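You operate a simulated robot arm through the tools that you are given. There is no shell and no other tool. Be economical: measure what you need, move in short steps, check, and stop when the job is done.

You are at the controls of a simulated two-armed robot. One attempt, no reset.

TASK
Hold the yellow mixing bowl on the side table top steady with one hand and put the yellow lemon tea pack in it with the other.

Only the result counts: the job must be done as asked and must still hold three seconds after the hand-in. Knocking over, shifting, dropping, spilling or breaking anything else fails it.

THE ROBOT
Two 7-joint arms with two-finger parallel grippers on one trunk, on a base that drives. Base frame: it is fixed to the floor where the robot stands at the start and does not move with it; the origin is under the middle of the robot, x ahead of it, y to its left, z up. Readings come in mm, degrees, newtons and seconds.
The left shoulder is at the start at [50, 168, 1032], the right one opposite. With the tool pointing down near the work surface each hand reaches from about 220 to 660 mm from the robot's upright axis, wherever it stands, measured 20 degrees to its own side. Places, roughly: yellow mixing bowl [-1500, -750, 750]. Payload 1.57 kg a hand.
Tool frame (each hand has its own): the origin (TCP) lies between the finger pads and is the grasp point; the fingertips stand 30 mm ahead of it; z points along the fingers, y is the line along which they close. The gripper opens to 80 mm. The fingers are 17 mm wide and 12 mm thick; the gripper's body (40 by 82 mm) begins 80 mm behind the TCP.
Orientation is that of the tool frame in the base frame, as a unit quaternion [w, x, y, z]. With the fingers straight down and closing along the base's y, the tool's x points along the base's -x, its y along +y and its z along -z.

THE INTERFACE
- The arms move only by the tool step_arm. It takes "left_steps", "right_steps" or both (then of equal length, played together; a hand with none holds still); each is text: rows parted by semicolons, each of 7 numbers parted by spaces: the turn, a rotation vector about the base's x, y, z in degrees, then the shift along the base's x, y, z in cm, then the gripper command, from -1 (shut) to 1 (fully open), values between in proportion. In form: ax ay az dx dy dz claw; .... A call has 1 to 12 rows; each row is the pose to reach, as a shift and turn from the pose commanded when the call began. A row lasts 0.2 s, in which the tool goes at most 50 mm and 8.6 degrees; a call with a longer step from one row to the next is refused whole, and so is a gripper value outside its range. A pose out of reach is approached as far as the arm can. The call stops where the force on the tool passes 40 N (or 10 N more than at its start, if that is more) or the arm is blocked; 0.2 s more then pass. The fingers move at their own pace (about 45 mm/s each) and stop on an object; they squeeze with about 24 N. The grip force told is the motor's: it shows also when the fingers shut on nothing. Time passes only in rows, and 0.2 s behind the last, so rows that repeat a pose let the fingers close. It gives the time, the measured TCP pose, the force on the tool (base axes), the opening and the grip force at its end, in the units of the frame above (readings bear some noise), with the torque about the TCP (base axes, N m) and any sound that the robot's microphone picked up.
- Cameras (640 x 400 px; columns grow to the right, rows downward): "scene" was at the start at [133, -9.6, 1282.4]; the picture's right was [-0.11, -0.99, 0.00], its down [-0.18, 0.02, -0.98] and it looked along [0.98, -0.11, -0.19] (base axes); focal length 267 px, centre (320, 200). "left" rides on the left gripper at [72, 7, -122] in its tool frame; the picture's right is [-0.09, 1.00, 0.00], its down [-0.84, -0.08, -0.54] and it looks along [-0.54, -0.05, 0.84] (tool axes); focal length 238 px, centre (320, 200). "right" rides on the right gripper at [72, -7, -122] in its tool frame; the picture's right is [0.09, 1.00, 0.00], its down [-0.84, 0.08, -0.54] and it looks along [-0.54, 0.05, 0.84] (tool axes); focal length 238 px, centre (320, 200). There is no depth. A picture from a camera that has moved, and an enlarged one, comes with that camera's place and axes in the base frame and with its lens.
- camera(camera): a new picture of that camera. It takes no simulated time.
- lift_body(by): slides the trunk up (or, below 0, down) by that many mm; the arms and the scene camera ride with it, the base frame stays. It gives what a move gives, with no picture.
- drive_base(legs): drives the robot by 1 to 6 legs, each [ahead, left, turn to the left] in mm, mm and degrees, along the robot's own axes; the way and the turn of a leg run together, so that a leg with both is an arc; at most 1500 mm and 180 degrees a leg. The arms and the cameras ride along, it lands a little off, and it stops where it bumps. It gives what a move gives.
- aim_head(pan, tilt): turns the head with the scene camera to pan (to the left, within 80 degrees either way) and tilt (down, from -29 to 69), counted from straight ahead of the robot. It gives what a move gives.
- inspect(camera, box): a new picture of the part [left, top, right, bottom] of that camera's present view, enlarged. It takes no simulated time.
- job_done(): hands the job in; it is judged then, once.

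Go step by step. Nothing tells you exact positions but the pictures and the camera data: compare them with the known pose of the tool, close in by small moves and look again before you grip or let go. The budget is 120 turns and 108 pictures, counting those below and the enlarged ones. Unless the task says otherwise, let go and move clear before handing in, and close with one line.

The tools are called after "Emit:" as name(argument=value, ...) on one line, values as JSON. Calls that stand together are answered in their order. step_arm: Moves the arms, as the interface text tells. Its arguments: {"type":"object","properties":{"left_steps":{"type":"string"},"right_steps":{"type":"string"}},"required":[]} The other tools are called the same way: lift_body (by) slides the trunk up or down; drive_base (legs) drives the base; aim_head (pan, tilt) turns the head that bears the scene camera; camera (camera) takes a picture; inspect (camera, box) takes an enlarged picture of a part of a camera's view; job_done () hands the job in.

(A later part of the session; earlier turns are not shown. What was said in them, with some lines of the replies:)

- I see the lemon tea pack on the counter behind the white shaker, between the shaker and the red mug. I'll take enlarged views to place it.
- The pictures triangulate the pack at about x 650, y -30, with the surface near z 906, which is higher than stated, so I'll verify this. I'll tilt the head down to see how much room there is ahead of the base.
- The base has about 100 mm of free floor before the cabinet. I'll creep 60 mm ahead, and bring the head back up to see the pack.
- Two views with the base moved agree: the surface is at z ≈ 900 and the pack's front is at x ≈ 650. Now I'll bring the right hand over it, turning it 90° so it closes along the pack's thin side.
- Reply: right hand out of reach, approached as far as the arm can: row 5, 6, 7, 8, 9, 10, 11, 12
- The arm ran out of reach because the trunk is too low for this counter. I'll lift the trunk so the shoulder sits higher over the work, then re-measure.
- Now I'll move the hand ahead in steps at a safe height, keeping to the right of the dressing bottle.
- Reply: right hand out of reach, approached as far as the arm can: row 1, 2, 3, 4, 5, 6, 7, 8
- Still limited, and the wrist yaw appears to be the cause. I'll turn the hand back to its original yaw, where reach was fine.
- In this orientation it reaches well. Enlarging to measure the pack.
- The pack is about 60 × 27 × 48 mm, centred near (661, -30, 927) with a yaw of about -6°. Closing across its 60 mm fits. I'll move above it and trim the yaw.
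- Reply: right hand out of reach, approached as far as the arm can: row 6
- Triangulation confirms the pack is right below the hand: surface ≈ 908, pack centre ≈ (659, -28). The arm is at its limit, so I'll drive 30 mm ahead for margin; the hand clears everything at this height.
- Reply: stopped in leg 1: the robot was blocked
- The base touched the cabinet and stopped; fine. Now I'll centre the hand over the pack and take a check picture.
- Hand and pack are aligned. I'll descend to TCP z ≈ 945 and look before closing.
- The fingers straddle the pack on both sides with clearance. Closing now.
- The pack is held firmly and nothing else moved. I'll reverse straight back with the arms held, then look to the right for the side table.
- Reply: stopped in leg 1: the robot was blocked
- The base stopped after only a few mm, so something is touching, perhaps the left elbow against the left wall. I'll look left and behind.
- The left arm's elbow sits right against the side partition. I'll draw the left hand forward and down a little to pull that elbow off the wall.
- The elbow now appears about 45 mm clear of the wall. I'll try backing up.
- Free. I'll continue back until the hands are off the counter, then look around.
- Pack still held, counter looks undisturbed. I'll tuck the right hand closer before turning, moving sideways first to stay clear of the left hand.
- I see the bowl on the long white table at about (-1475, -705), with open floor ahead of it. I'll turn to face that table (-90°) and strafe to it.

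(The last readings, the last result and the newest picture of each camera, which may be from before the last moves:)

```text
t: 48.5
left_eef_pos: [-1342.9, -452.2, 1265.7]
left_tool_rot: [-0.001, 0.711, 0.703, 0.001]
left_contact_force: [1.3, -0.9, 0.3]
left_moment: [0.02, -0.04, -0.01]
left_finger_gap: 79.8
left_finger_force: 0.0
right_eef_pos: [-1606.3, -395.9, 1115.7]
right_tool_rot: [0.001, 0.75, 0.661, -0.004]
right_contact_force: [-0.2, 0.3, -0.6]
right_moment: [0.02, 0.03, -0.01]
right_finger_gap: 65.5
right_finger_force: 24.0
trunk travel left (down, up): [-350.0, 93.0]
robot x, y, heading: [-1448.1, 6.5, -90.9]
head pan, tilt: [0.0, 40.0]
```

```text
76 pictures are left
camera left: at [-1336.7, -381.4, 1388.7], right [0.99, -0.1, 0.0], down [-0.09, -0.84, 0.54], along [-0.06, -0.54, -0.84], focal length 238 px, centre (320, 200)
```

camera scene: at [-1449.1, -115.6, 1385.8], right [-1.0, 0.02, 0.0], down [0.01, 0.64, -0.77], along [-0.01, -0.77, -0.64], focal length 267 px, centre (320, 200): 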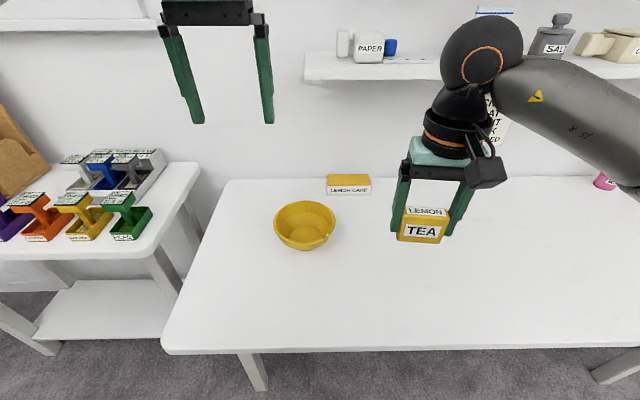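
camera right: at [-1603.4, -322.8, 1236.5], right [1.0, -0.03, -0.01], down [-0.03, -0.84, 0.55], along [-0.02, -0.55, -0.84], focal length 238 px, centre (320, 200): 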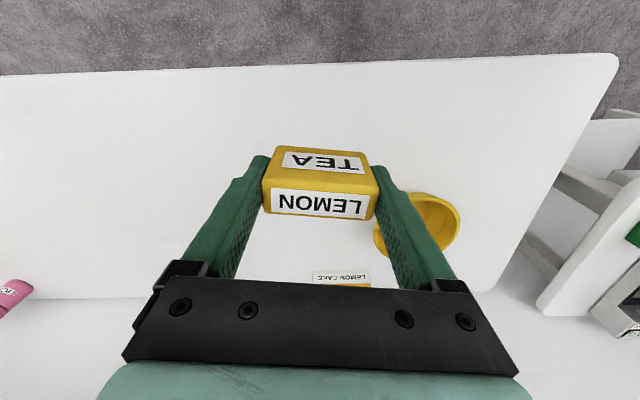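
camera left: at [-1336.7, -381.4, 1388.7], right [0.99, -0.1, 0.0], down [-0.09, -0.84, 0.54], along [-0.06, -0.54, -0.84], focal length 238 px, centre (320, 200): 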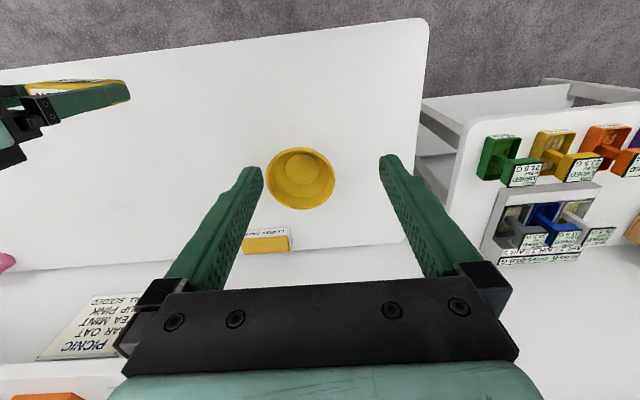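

Rough triangulation puts the bowl near (-1415, -650) and the table top at z ≈ 730. I'll enlarge both views for better numbers on the rim.

Emit:
inspect(camera="scene", box=[250, 160, 410, 260])

Emit:
inspect(camera="left", box=[220, 130, 380, 230])

```text
4.00 times, centred on (330, 210) of scene
camera zoom: at [-1449.1, -115.6, 1385.8], right [-1.0, 0.02, 0.0], down [0.01, 0.64, -0.77], along [-0.01, -0.77, -0.64], focal length 1068 px, centre (280, 160)
```

zoom: 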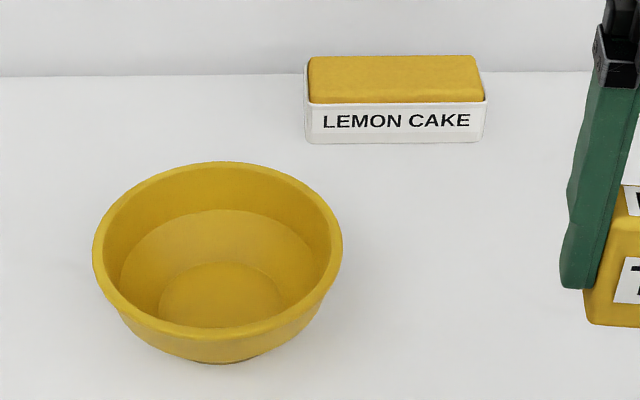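

```text
4.00 times, centred on (300, 180) of left
camera zoom: at [-1336.7, -381.4, 1388.7], right [0.99, -0.1, 0.0], down [-0.09, -0.84, 0.54], along [-0.06, -0.54, -0.84], focal length 953 px, centre (400, 280)
```

zoom: 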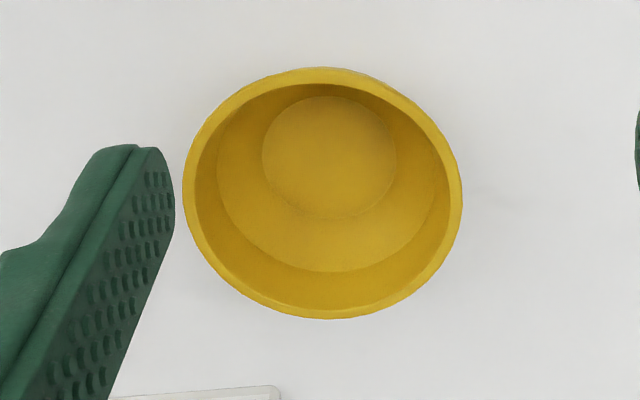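

Bowl rim: centre ≈ (-1414, -652), diameter ≈ 175 mm, rim z ≈ 858, floor ≈ 805; table edge y ≈ -358. I'll drive 80 mm nearer with a small shift left, and lower the trunk.

Emit:
drive_base(legs=[[75, 40, 0.9]])

Emit:
lift_body(by=-95)

Emit:
camera(camera="scene")

Emit:
camera(camera="left")

```text
t: 49.6
left_eef_pos: [-1295.6, -525.6, 1266.0]
left_tool_rot: [-0.003, 0.705, 0.709, 0.001]
left_contact_force: [0.2, -0.6, -0.3]
left_moment: [0.0, 0.02, 0.0]
left_finger_gap: 79.9
left_finger_force: 0.2
right_eef_pos: [-1559.3, -471.8, 1114.6]
right_tool_rot: [-0.001, 0.744, 0.668, -0.003]
right_contact_force: [-0.3, -0.4, -1.2]
right_moment: [0.03, 0.05, -0.05]
right_finger_gap: 65.4
right_finger_force: 23.9
trunk travel left (down, up): [-350.0, 93.0]
robot x, y, heading: [-1404.2, -64.4, -89.9]
head pan, tilt: [0.0, 40.0]
```

```text
t: 50.9
left_eef_pos: [-1296.6, -524.5, 1172.1]
left_tool_rot: [-0.001, 0.706, 0.709, 0.001]
left_contact_force: [0.9, 0.0, 1.3]
left_moment: [-0.02, -0.02, -0.01]
left_finger_gap: 80.0
left_finger_force: 0.1
right_eef_pos: [-1558.0, -471.4, 1019.9]
right_tool_rot: [-0.001, 0.744, 0.668, -0.004]
right_contact_force: [-0.6, 0.7, -0.8]
right_moment: [-0.01, -0.02, 0.03]
right_finger_gap: 65.1
right_finger_force: 24.0
trunk travel left (down, up): [-255.0, 188.0]
robot x, y, heading: [-1407.4, -67.7, -89.9]
head pan, tilt: [0.0, 40.0]
```

```text
73 pictures are left
camera scene: at [-1407.5, -189.3, 1290.9], right [-1.0, 0.0, 0.0], down [0.0, 0.64, -0.77], along [0.0, -0.77, -0.64], focal length 267 px, centre (320, 200)
```

scene: 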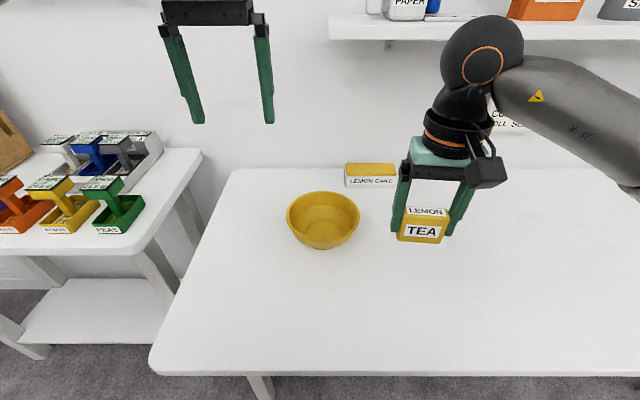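

```text
72 pictures are left
camera left: at [-1290.6, -453.0, 1293.9], right [1.0, -0.09, 0.0], down [-0.07, -0.84, 0.54], along [-0.05, -0.54, -0.84], focal length 238 px, centre (320, 200)
```

left: 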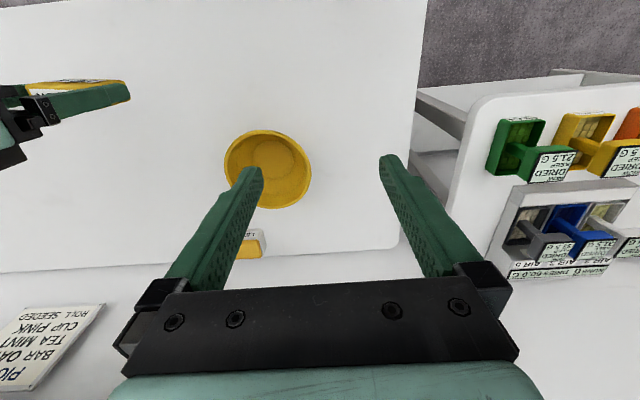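

Bowl reconfirmed at (-1414, -653). I'll bring the left hand to a pre-grasp outside its left rim, tilted 27° outward to follow the flared wall and leave room for the other hand.

Emit:
step_arm(left_steps="0 0 0 1 -2 -2 1; 0 4 0 2 -4 -5 0.6; 0 8 0 2 -6 -8 0.2; 0 12 0 2 -8 -11 0; 0 16 0 2 -10 -14 0; 0 20 0 2 -11.5 -17 0; 0 24 0 2 -12.8 -20 0; 0 27 0 1.8 -12.8 -22.4 0")

Emit:
camera(camera="scene")

Emit:
camera(camera="left")

```text
t: 52.7
left_eef_pos: [-1279.0, -653.1, 945.7]
left_tool_rot: [-0.168, 0.686, 0.689, -0.164]
left_contact_force: [-0.1, -0.1, 0.1]
left_moment: [0.0, 0.0, -0.03]
left_finger_gap: 40.2
left_finger_force: 0.1
right_eef_pos: [-1560.1, -471.8, 1019.5]
right_tool_rot: [0.0, 0.744, 0.668, -0.003]
right_contact_force: [0.4, -0.3, -0.1]
right_moment: [0.03, 0.01, -0.01]
right_finger_gap: 65.0
right_finger_force: 23.8
trunk travel left (down, up): [-255.0, 188.0]
robot x, y, heading: [-1406.1, -61.9, -89.7]
head pan, tilt: [0.0, 40.0]
```

```text
71 pictures are left
camera scene: at [-1407.3, -189.6, 1290.8], right [-1.0, 0.0, 0.0], down [0.0, 0.64, -0.77], along [0.0, -0.77, -0.64], focal length 267 px, centre (320, 200)
```

scene: 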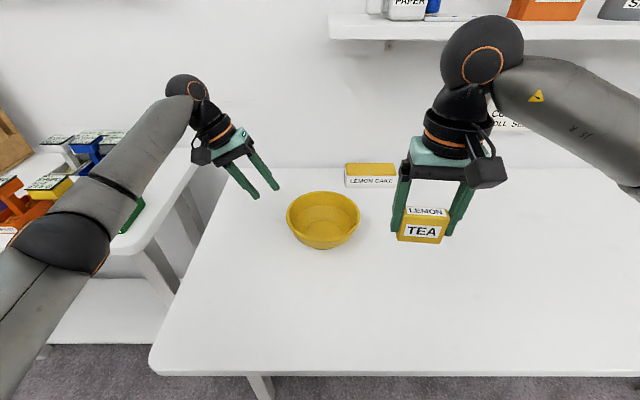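

```text
70 pictures are left
camera left: at [-1217.7, -580.8, 1052.7], right [0.89, -0.09, -0.45], down [0.18, -0.84, 0.51], along [-0.43, -0.54, -0.73], focal length 238 px, centre (320, 200)
```

left: 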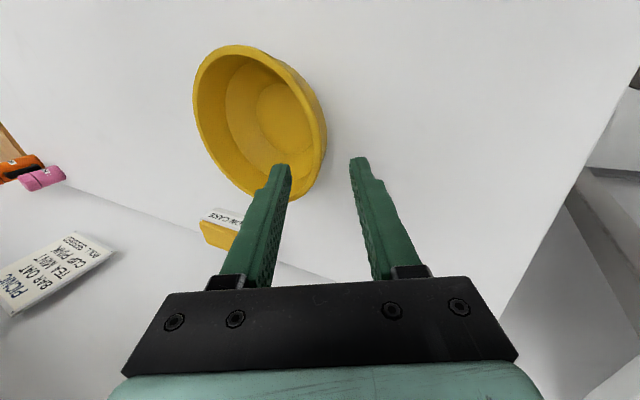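

Well placed. Advancing 60 mm along the fingers, then checking that the rim sits between them.

Emit:
step_arm(left_steps="0 0 0 -0.9 0 -1.8 0; 0 0 0 -1.8 0 -3.6 0; 0 0 0 -2.7 0 -5.4 0")

Emit:
camera(camera="left")

Emit:
inspect(camera="scene", box=[190, 120, 390, 245])

```text
t: 53.5
left_eef_pos: [-1305.4, -652.1, 892.8]
left_tool_rot: [-0.167, 0.687, 0.689, -0.163]
left_contact_force: [0.4, -0.1, -0.1]
left_moment: [-0.02, -0.02, 0.03]
left_finger_gap: 40.3
left_finger_force: 0.0
right_eef_pos: [-1559.4, -471.1, 1020.7]
right_tool_rot: [0.0, 0.745, 0.668, -0.004]
right_contact_force: [-0.1, -0.1, 0.6]
right_moment: [-0.02, -0.05, 0.01]
right_finger_gap: 65.1
right_finger_force: 23.6
trunk travel left (down, up): [-255.0, 188.0]
robot x, y, heading: [-1408.8, -63.8, -89.6]
head pan, tilt: [0.0, 40.0]
```

```text
69 pictures are left
camera left: at [-1244.4, -581.3, 999.4], right [0.89, -0.09, -0.45], down [0.18, -0.84, 0.51], along [-0.42, -0.54, -0.73], focal length 238 px, centre (320, 200)
```

left: 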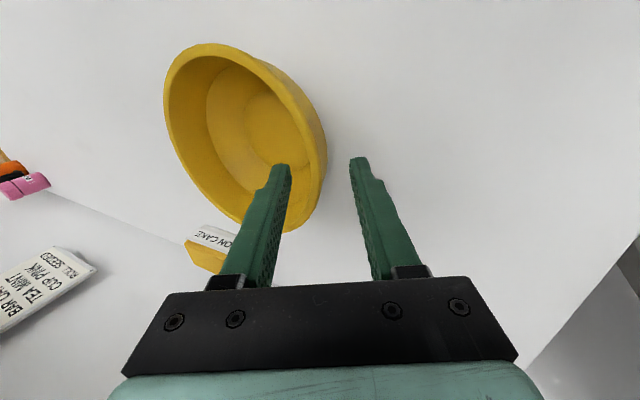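

```text
3.20 times, centred on (290, 182) of scene
camera zoom: at [-1407.5, -189.6, 1290.8], right [-1.0, 0.0, 0.0], down [0.0, 0.64, -0.77], along [0.0, -0.77, -0.64], focal length 855 px, centre (416, 256)
```

zoom: 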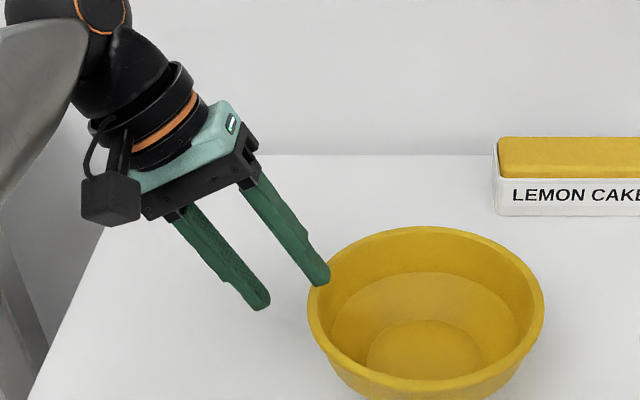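

The gap centre is about 9 mm too far out. I'll shift inward while the tips are still above the rim, then advance to the grasp depth.

Emit:
step_arm(left_steps="0 0 0 -0.8 0 0 0; 0 0 0 -1.3 0 -1 0; 0 0 0 -1.8 0 -2 0; 0 0 0 -2.3 0 -3 0; 0 0 0 -2.6 0 -3.7 0")

Emit:
camera(camera="left")

Emit:
inspect(camera="scene", box=[190, 120, 390, 245])

```text
t: 54.7
left_eef_pos: [-1331.5, -651.4, 856.0]
left_tool_rot: [-0.166, 0.685, 0.69, -0.163]
left_contact_force: [0.3, -0.4, -0.6]
left_moment: [0.02, 0.0, -0.02]
left_finger_gap: 39.8
left_finger_force: 0.0
right_eef_pos: [-1559.2, -470.7, 1020.7]
right_tool_rot: [0.0, 0.745, 0.668, -0.004]
right_contact_force: [0.2, 0.6, -0.5]
right_moment: [-0.01, 0.02, 0.02]
right_finger_gap: 65.4
right_finger_force: 23.8
trunk travel left (down, up): [-255.0, 188.0]
robot x, y, heading: [-1404.9, -64.9, -90.1]
head pan, tilt: [0.0, 40.0]
```

```text
67 pictures are left
camera left: at [-1271.7, -580.1, 962.9], right [0.89, -0.09, -0.45], down [0.18, -0.84, 0.51], along [-0.42, -0.54, -0.73], focal length 238 px, centre (320, 200)
```

left: 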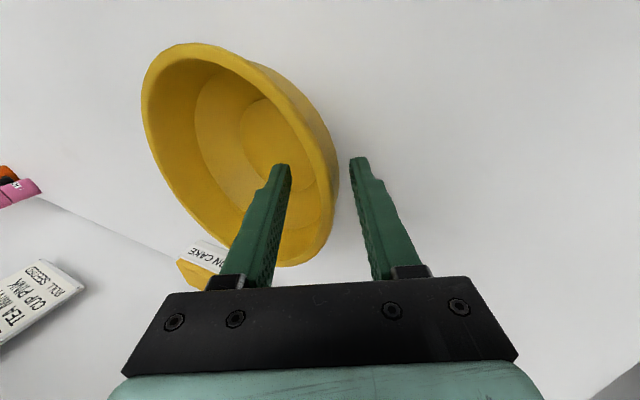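

```text
3.20 times, centred on (290, 182) of scene
camera zoom: at [-1407.5, -189.5, 1290.8], right [-1.0, 0.0, 0.0], down [0.0, 0.64, -0.77], along [0.0, -0.77, -0.64], focal length 855 px, centre (416, 256)
```

zoom: 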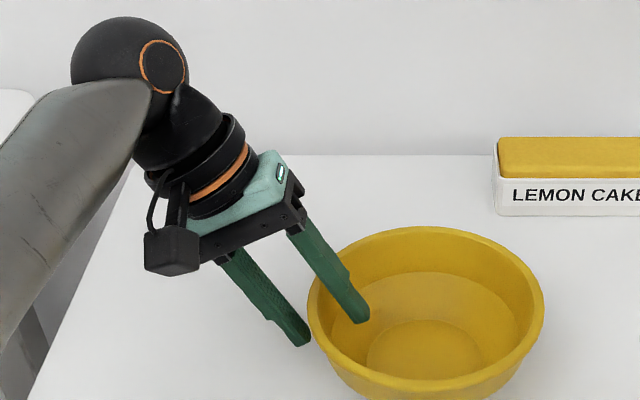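

The rim is between the fingers, slightly nearer the outer one. I'll shift 5 mm outward, then close gently.

Emit:
step_arm(left_steps="0 0 0 0.5 0 -0.3 0; 0 0 0 0.5 0 -0.3 -0.4; 0 0 0 0.5 0 -0.3 -0.7; 0 0 0 0.5 0 -0.3 -1; 0 0 0 0.5 0 -0.3 -1; 0 0 0 0.5 0 -0.3 -1")

Emit:
camera(camera="left")

Emit:
inspect(camera="scene", box=[190, 120, 390, 245])

```text
t: 56.1
left_eef_pos: [-1326.8, -651.3, 854.5]
left_tool_rot: [-0.167, 0.686, 0.689, -0.163]
left_contact_force: [0.4, 1.0, 2.0]
left_moment: [0.17, 0.0, -0.03]
left_finger_gap: 12.7
left_finger_force: 23.5
right_eef_pos: [-1560.0, -472.7, 1019.4]
right_tool_rot: [0.0, 0.744, 0.668, -0.004]
right_contact_force: [-0.2, -0.6, -0.3]
right_moment: [0.0, -0.01, 0.0]
right_finger_gap: 65.1
right_finger_force: 24.2
trunk travel left (down, up): [-255.0, 188.0]
robot x, y, heading: [-1411.4, -66.2, -89.7]
head pan, tilt: [0.0, 40.0]
```

```text
65 pictures are left
camera left: at [-1266.5, -579.9, 960.2], right [0.89, -0.09, -0.45], down [0.18, -0.84, 0.51], along [-0.42, -0.54, -0.73], focal length 238 px, centre (320, 200)
```

left: 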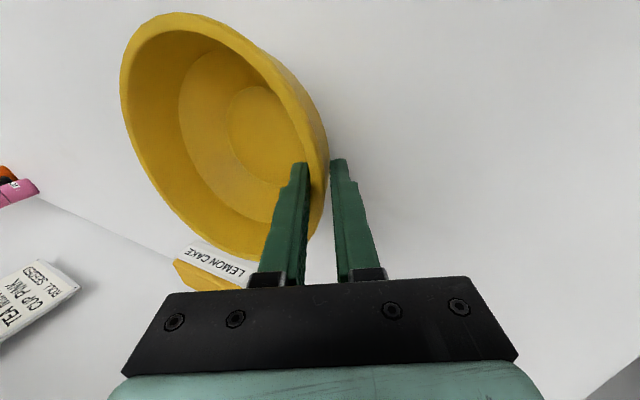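

```text
3.20 times, centred on (290, 182) of scene
camera zoom: at [-1407.5, -189.3, 1290.9], right [-1.0, 0.0, 0.0], down [0.0, 0.64, -0.77], along [0.0, -0.77, -0.64], focal length 855 px, centre (416, 256)
```

zoom: 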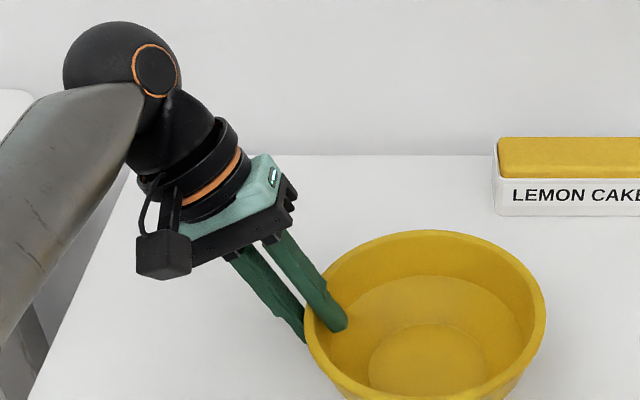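

The left hand grips the bowl wall (12.7 mm gap, 23.5 N) and the bowl barely moved. Next the right hand carries the pack above the bowl.

Emit:
step_arm(right_steps="0 0 0 2 -2.5 0 -1; 0 0 0 4 -5 0 -1; 0 0 0 6 -7.5 0 -1; 0 0 0 8 -10 -0.5 -1; 0 0 0 10 -12.5 -1 -1; 0 0 0 12 -15 -1.5 -1; 0 0 0 13.3 -17 -2 -1; 0 0 0 13.8 -17.8 -2 -1")

Emit:
camera(camera="scene")

Emit:
camera(camera="right")

```text
t: 57.9
left_eef_pos: [-1326.2, -650.7, 852.4]
left_tool_rot: [-0.167, 0.686, 0.689, -0.163]
left_contact_force: [0.1, 0.5, 1.4]
left_moment: [0.18, 0.02, -0.04]
left_finger_gap: 12.8
left_finger_force: 24.1
right_eef_pos: [-1425.4, -641.4, 998.7]
right_tool_rot: [0.0, 0.744, 0.668, -0.005]
right_contact_force: [0.3, -1.3, 0.5]
right_moment: [0.02, 0.01, 0.03]
right_finger_gap: 65.4
right_finger_force: 24.3
right hand out of reach, approached as far as the arm can: row 8
trunk travel left (down, up): [-255.0, 188.0]
robot x, y, heading: [-1408.6, -65.6, -90.0]
head pan, tilt: [0.0, 40.0]
```

```text
63 pictures are left
camera scene: at [-1407.4, -189.3, 1290.9], right [-1.0, 0.0, 0.0], down [0.0, 0.64, -0.77], along [0.0, -0.77, -0.64], focal length 267 px, centre (320, 200)
```

scene: 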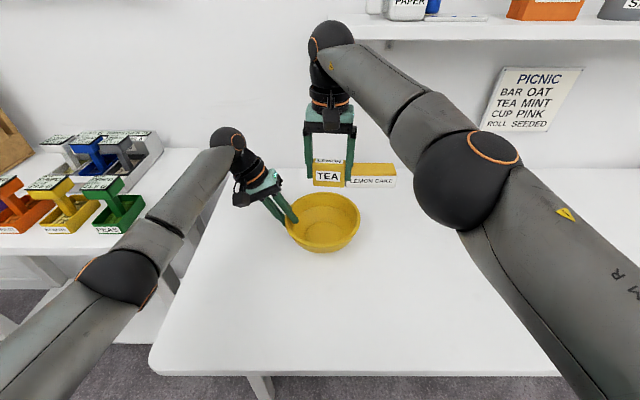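

```text
62 pictures are left
camera right: at [-1424.2, -569.1, 1120.1], right [1.0, -0.02, -0.01], down [-0.01, -0.84, 0.55], along [-0.01, -0.55, -0.84], focal length 238 px, centre (320, 200)
```

right: 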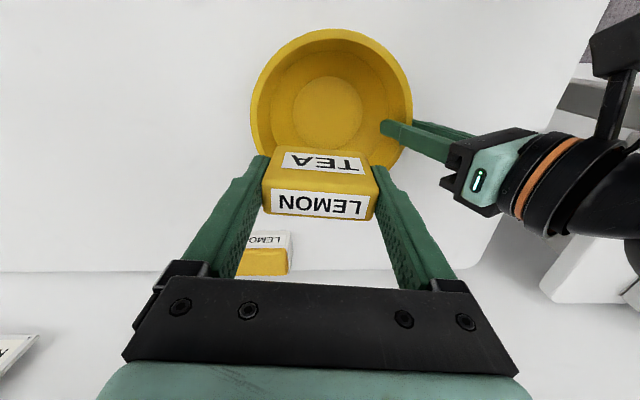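

The bowl's centre is about (-1413, -645) and the pack is right above it at (-1425, -641). Lowering straight in to just above the bowl floor.

Emit:
step_arm(right_steps="0 0 0 0.2 0 -2 -1; 0 0 0 0.4 0 -4 -1; 0 0 0 0.4 0 -6 -1; 0 0 0 0.4 0 -8 -1; 0 0 0 0.4 0 -9 -1")

Emit:
camera(camera="right")

Emit:
inspect(camera="scene", box=[220, 120, 420, 260])

```text
t: 59.1
left_eef_pos: [-1326.2, -652.1, 854.0]
left_tool_rot: [-0.166, 0.687, 0.689, -0.163]
left_contact_force: [2.0, -0.8, 2.8]
left_moment: [0.11, -0.05, -0.02]
left_finger_gap: 12.9
left_finger_force: 24.6
right_eef_pos: [-1421.6, -640.7, 909.0]
right_tool_rot: [-0.001, 0.744, 0.668, -0.004]
right_contact_force: [0.1, -0.5, -0.3]
right_moment: [0.03, 0.03, 0.0]
right_finger_gap: 65.5
right_finger_force: 23.7
trunk travel left (down, up): [-255.0, 188.0]
robot x, y, heading: [-1406.4, -63.1, -90.0]
head pan, tilt: [0.0, 40.0]
```

```text
61 pictures are left
camera right: at [-1419.9, -568.4, 1030.9], right [1.0, -0.02, -0.01], down [-0.01, -0.84, 0.55], along [-0.01, -0.55, -0.84], focal length 238 px, centre (320, 200)
```

right: 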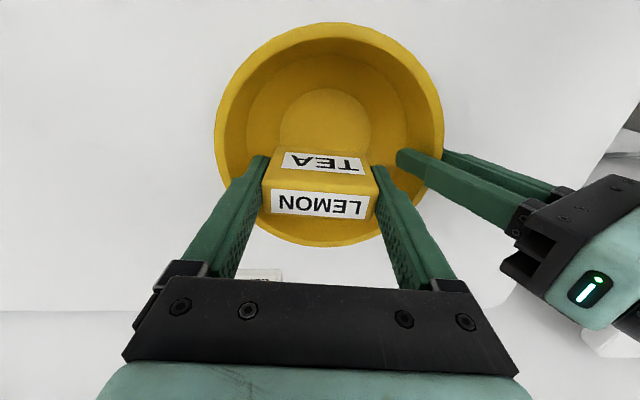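

```text
2.86 times, centred on (320, 190) of scene
camera zoom: at [-1407.4, -189.3, 1290.9], right [-1.0, 0.0, 0.0], down [0.0, 0.64, -0.77], along [0.0, -0.77, -0.64], focal length 763 px, centre (320, 229)
```

zoom: 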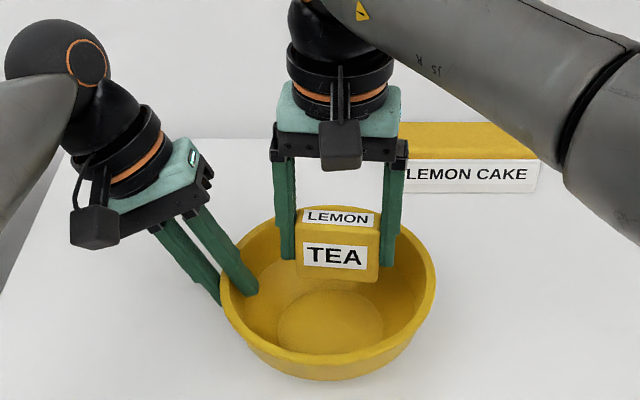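

Pack is centred within the rim. I'll descend to about 3–5 mm above the bowl floor.

Emit:
step_arm(right_steps="0 0 0 0.2 -0.2 -1.5 -1; 0 0 0 0.3 -0.4 -3 -1; 0 0 0 0.3 -0.4 -4.5 -1; 0 0 0 0.3 -0.4 -5.3 -1; 0 0 0 0.3 -0.4 -5.8 -1")

Emit:
camera(camera="right")

Emit:
inspect(camera="scene", box=[220, 120, 420, 260])

```text
t: 60.3
left_eef_pos: [-1326.2, -651.2, 853.0]
left_tool_rot: [-0.166, 0.686, 0.689, -0.164]
left_contact_force: [1.3, -1.1, 2.1]
left_moment: [0.12, 0.04, -0.02]
left_finger_gap: 12.7
left_finger_force: 24.1
right_eef_pos: [-1417.3, -645.8, 850.8]
right_tool_rot: [0.001, 0.744, 0.668, -0.003]
right_contact_force: [-0.9, 0.8, 0.3]
right_moment: [-0.01, -0.01, -0.03]
right_finger_gap: 65.3
right_finger_force: 23.7
trunk travel left (down, up): [-255.0, 188.0]
robot x, y, heading: [-1408.3, -63.9, -90.2]
head pan, tilt: [0.0, 40.0]
```

```text
59 pictures are left
camera right: at [-1416.6, -573.6, 972.2], right [1.0, -0.02, -0.01], down [-0.01, -0.84, 0.55], along [-0.01, -0.55, -0.84], focal length 238 px, centre (320, 200)
```

right: 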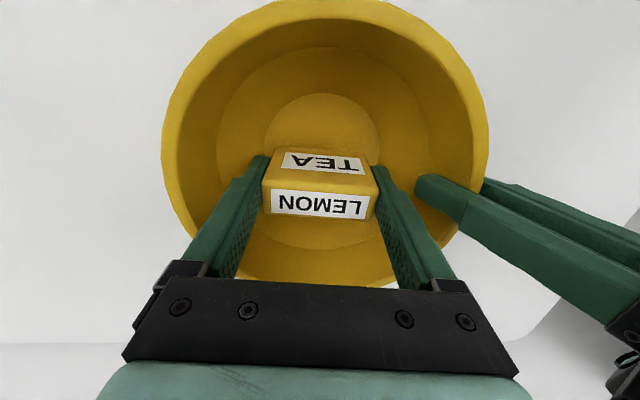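

```text
2.86 times, centred on (320, 190) of scene
camera zoom: at [-1407.4, -189.3, 1290.9], right [-1.0, 0.0, 0.0], down [0.0, 0.64, -0.77], along [0.0, -0.77, -0.64], focal length 763 px, centre (320, 229)
```

zoom: 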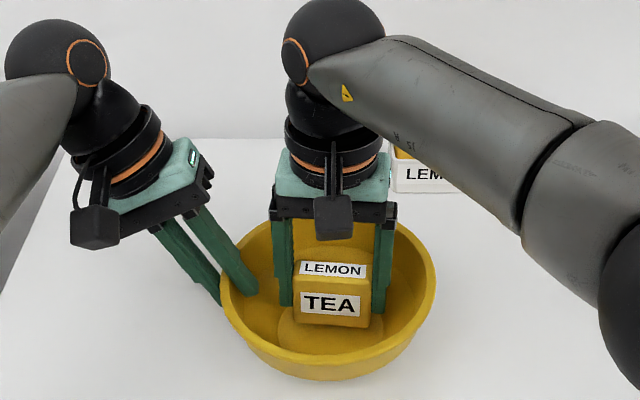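

The pack bottom is about 8 mm above the bowl floor. I'll lower in fine steps, watching for contact.

Emit:
step_arm(right_steps="0 0 0 0 0 -0.3 -1; 0 0 0 0 0 -0.5 -1; 0 0 0 0 0 -0.6 -1")

Emit:
inspect(camera="scene", box=[260, 160, 380, 260])

```text
t: 61.1
left_eef_pos: [-1326.5, -652.1, 854.5]
left_tool_rot: [-0.166, 0.686, 0.689, -0.163]
left_contact_force: [1.0, -0.2, 3.6]
left_moment: [0.11, 0.0, -0.01]
left_finger_gap: 12.8
left_finger_force: 24.3
right_eef_pos: [-1418.2, -646.2, 844.5]
right_tool_rot: [0.0, 0.744, 0.668, -0.004]
right_contact_force: [-0.3, -0.2, -0.9]
right_moment: [0.02, 0.01, -0.01]
right_finger_gap: 65.4
right_finger_force: 24.1
trunk travel left (down, up): [-255.0, 188.0]
robot x, y, heading: [-1410.4, -63.5, -89.8]
head pan, tilt: [0.0, 40.0]
```

```text
4.00 times, centred on (320, 210) of scene
camera zoom: at [-1407.4, -189.3, 1290.8], right [-1.0, 0.0, 0.0], down [0.0, 0.64, -0.77], along [0.0, -0.77, -0.64], focal length 1068 px, centre (320, 160)
```

zoom: 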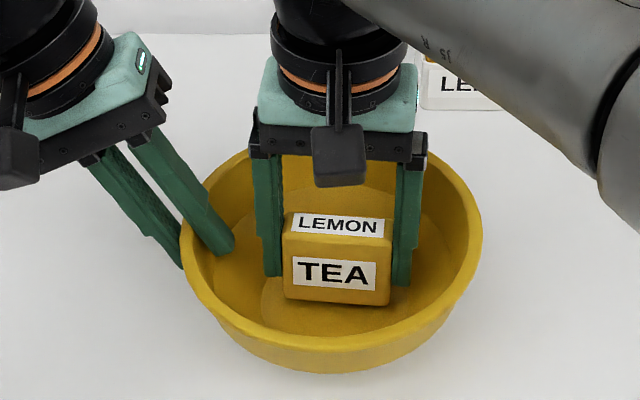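

Not touching yet. A few more millimetres, in 2 mm steps.

Emit:
step_arm(right_steps="0 0 0 0 0 -0.2 -1; 0 0 0 0 0 -0.4 -1; 0 0 0 0 0 -0.5 -1")

```text
t: 61.9
left_eef_pos: [-1327.1, -650.7, 854.2]
left_tool_rot: [-0.166, 0.686, 0.69, -0.163]
left_contact_force: [0.6, 0.1, 2.8]
left_moment: [0.11, 0.0, 0.02]
left_finger_gap: 12.5
left_finger_force: 23.8
right_eef_pos: [-1417.9, -645.3, 839.4]
right_tool_rot: [0.001, 0.744, 0.668, -0.003]
right_contact_force: [-0.6, -0.1, -0.1]
right_moment: [0.03, 0.03, 0.0]
right_finger_gap: 65.2
right_finger_force: 24.4
trunk travel left (down, up): [-255.0, 188.0]
robot x, y, heading: [-1406.3, -64.7, -89.8]
head pan, tilt: [0.0, 40.0]
```

Emit:
step_arm(right_steps="0 0 0 0 0 -0.2 -1; 0 0 0 0 0 -0.4 -1")

Emit:
inspect(camera="scene", box=[260, 160, 380, 260])

Emit:
camera(camera="right")

```text
t: 62.5
left_eef_pos: [-1326.5, -651.3, 854.8]
left_tool_rot: [-0.167, 0.686, 0.689, -0.164]
left_contact_force: [-2.2, -2.0, 3.2]
left_moment: [0.41, -0.01, 0.04]
left_finger_gap: 12.9
left_finger_force: 24.6
right_eef_pos: [-1417.9, -645.4, 836.6]
right_tool_rot: [0.002, 0.744, 0.668, -0.004]
right_contact_force: [1.6, -2.1, 5.4]
right_moment: [-0.12, 0.14, 0.06]
right_finger_gap: 65.5
right_finger_force: 23.9
trunk travel left (down, up): [-255.0, 188.0]
robot x, y, heading: [-1403.9, -63.5, -89.8]
head pan, tilt: [0.0, 40.0]
```

```text
4.00 times, centred on (320, 210) of scene
camera zoom: at [-1407.6, -189.0, 1291.0], right [-1.0, 0.0, 0.0], down [0.0, 0.64, -0.77], along [0.0, -0.77, -0.64], focal length 1068 px, centre (320, 160)
```

zoom: 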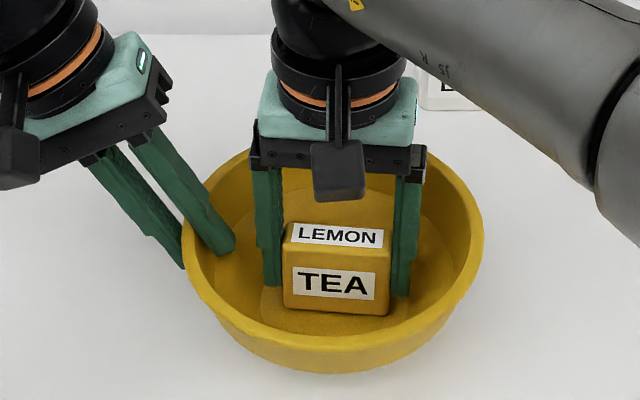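

```text
55 pictures are left
camera right: at [-1416.7, -573.1, 957.3], right [1.0, -0.02, 0.0], down [-0.01, -0.84, 0.55], along [-0.01, -0.55, -0.84], focal length 238 px, centre (320, 200)
```

right: 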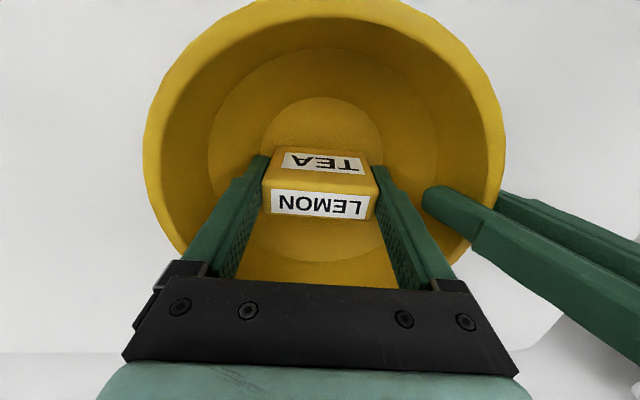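

The pack has touched the floor of the bowl (5 N). I'll open the right hand while the left keeps holding, then raise it straight out.

Emit:
step_arm(right_steps="0 0 0 0 0 0 0.9; 0 0 0 0 0 0 0.9; 0 0 0 0 0 0 0.9")

Emit:
step_arm(right_steps="0 0 0 0 0 1.5 0.9; 0 0 0 0 0 3.5 0.9; 0 0 0 0 0 6 0.9; 0 0 0 0 0 9 0.9; 0 0 0 0 0 12 0.9")

Emit:
camera(camera="right")

Emit:
camera(camera="scene")

```text
t: 63.3
left_eef_pos: [-1327.0, -650.4, 855.2]
left_tool_rot: [-0.166, 0.686, 0.689, -0.164]
left_contact_force: [-1.4, 0.6, 4.1]
left_moment: [0.22, 0.25, 0.1]
left_finger_gap: 12.9
left_finger_force: 23.9
right_eef_pos: [-1417.9, -645.5, 834.6]
right_tool_rot: [0.0, 0.744, 0.668, -0.004]
right_contact_force: [0.3, -0.3, 0.4]
right_moment: [0.0, -0.03, -0.02]
right_finger_gap: 76.3
right_finger_force: 0.1
trunk travel left (down, up): [-255.0, 188.0]
robot x, y, heading: [-1406.9, -63.2, -89.8]
head pan, tilt: [0.0, 40.0]
```

```text
t: 64.5
left_eef_pos: [-1326.3, -650.9, 853.2]
left_tool_rot: [-0.167, 0.686, 0.69, -0.163]
left_contact_force: [0.9, -0.1, 5.1]
left_moment: [0.27, 0.11, -0.04]
left_finger_gap: 12.7
left_finger_force: 23.8
right_eef_pos: [-1417.6, -647.4, 954.8]
right_tool_rot: [0.0, 0.745, 0.667, -0.002]
right_contact_force: [0.2, -1.3, -1.1]
right_moment: [0.0, -0.04, -0.03]
right_finger_gap: 76.0
right_finger_force: 0.0
trunk travel left (down, up): [-255.0, 188.0]
robot x, y, heading: [-1406.3, -65.3, -90.0]
head pan, tilt: [0.0, 40.0]
```

```text
54 pictures are left
camera right: at [-1416.9, -574.2, 1076.4], right [1.0, -0.02, 0.0], down [-0.01, -0.84, 0.55], along [-0.01, -0.55, -0.84], focal length 238 px, centre (320, 200)
```

right: 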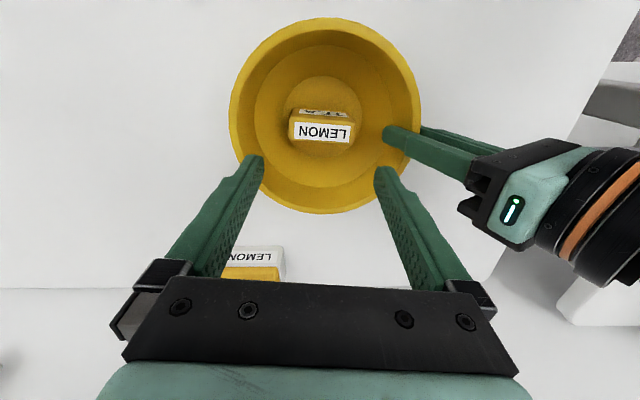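

```text
53 pictures are left
camera scene: at [-1407.1, -189.0, 1290.9], right [-1.0, 0.0, 0.0], down [0.0, 0.64, -0.77], along [0.0, -0.77, -0.64], focal length 267 px, centre (320, 200)
```

scene: 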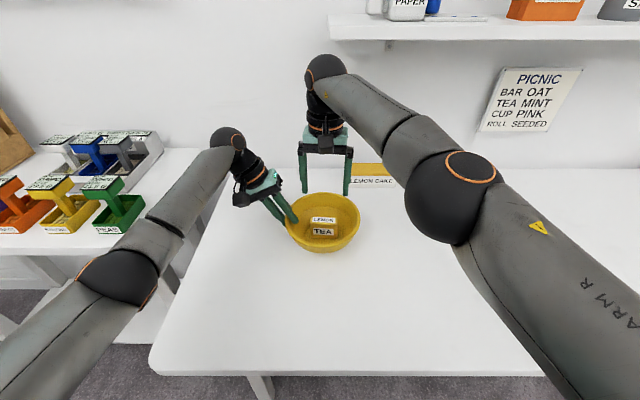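

The pack stands in the bowl. Now I'll open the left hand and back it out along its fingers, and lift the right hand further clear.

Emit:
step_arm(left_steps="0 0 0 0 0 0 -0.5; 0 0 0 0 0 0 -0.1; 0 0 0 0 0 0 -0.1; 0 0 0 0 0 0 -0.1")

Emit:
step_arm(left_steps="0 0 0 0.7 0 1.4 -0.1; 0 0 0 1.4 0 2.8 -0.1; 0 0 0 2.5 0 4.9 -0.1; 0 0 0 4 0 8 -0.1; 0 0 0 5.5 0 11 -0.1", right_steps="0 0 0 0 1 0 0.9; 0 0 0 -1 2 1 0.9; 0 0 0 -2 4 2 0.9; 0 0 0 -4 6 3 0.9; 0 0 0 -6 8 4 0.9")

Emit:
inspect(camera="scene", box=[200, 120, 440, 270])

Emit:
camera(camera="scene")

```text
t: 65.5
left_eef_pos: [-1328.0, -651.3, 853.9]
left_tool_rot: [-0.167, 0.685, 0.69, -0.163]
left_contact_force: [-0.1, 0.1, -0.1]
left_moment: [-0.03, 0.02, 0.06]
left_finger_gap: 36.0
left_finger_force: 0.1
right_eef_pos: [-1419.0, -647.7, 954.8]
right_tool_rot: [0.001, 0.744, 0.668, -0.003]
right_contact_force: [-0.2, -0.1, 0.6]
right_moment: [0.03, -0.01, 0.02]
right_finger_gap: 76.0
right_finger_force: 0.0
trunk travel left (down, up): [-255.0, 188.0]
robot x, y, heading: [-1407.0, -63.0, -89.9]
head pan, tilt: [0.0, 40.0]
```

```text
t: 66.7
left_eef_pos: [-1271.1, -652.0, 966.3]
left_tool_rot: [-0.167, 0.685, 0.689, -0.164]
left_contact_force: [0.4, -0.1, -0.4]
left_moment: [0.0, 0.01, 0.0]
left_finger_gap: 36.3
left_finger_force: 0.1
right_eef_pos: [-1477.8, -565.4, 996.0]
right_tool_rot: [0.0, 0.745, 0.668, -0.003]
right_contact_force: [-0.2, 0.7, -0.2]
right_moment: [-0.02, 0.04, 0.01]
right_finger_gap: 76.0
right_finger_force: 0.1
trunk travel left (down, up): [-255.0, 188.0]
robot x, y, heading: [-1408.5, -64.0, -89.9]
head pan, tilt: [0.0, 40.0]
```

```text
2.67 times, centred on (320, 195) of scene
camera zoom: at [-1407.7, -189.1, 1290.8], right [-1.0, 0.0, 0.0], down [0.0, 0.64, -0.77], along [0.0, -0.77, -0.64], focal length 712 px, centre (320, 213)
```

zoom: 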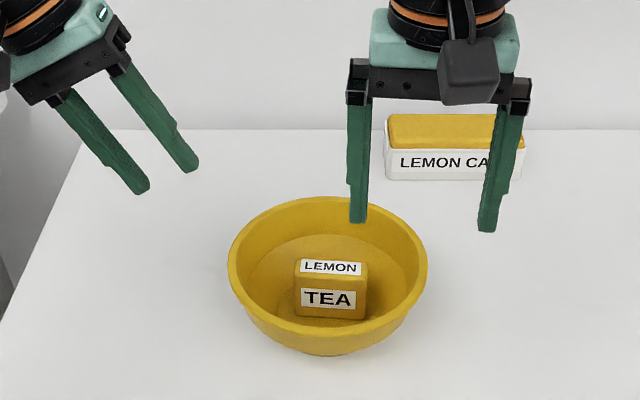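

```text
51 pictures are left
camera scene: at [-1407.7, -189.1, 1290.8], right [-1.0, 0.0, 0.0], down [0.0, 0.64, -0.77], along [0.0, -0.77, -0.64], focal length 267 px, centre (320, 200)
```

scene: 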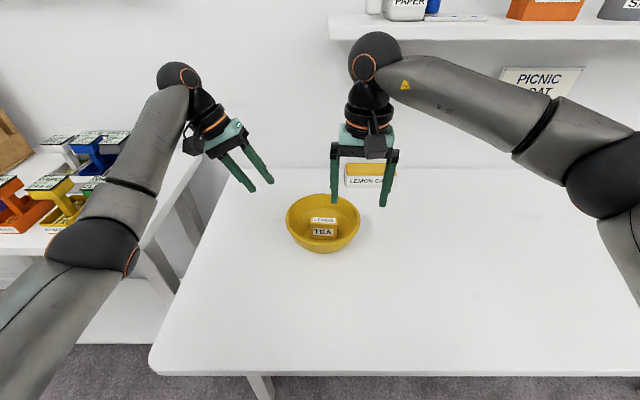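

The bowl stands level on the table with the lemon tea pack upright inside, and both hands are open and clear. I'm handing in.

Emit:
job_done()

```text
The job is handed in.
```

The lemon tea pack is in the yellow mixing bowl: the left hand held the bowl while the right put the pack in, and both hands then let go and moved clear.
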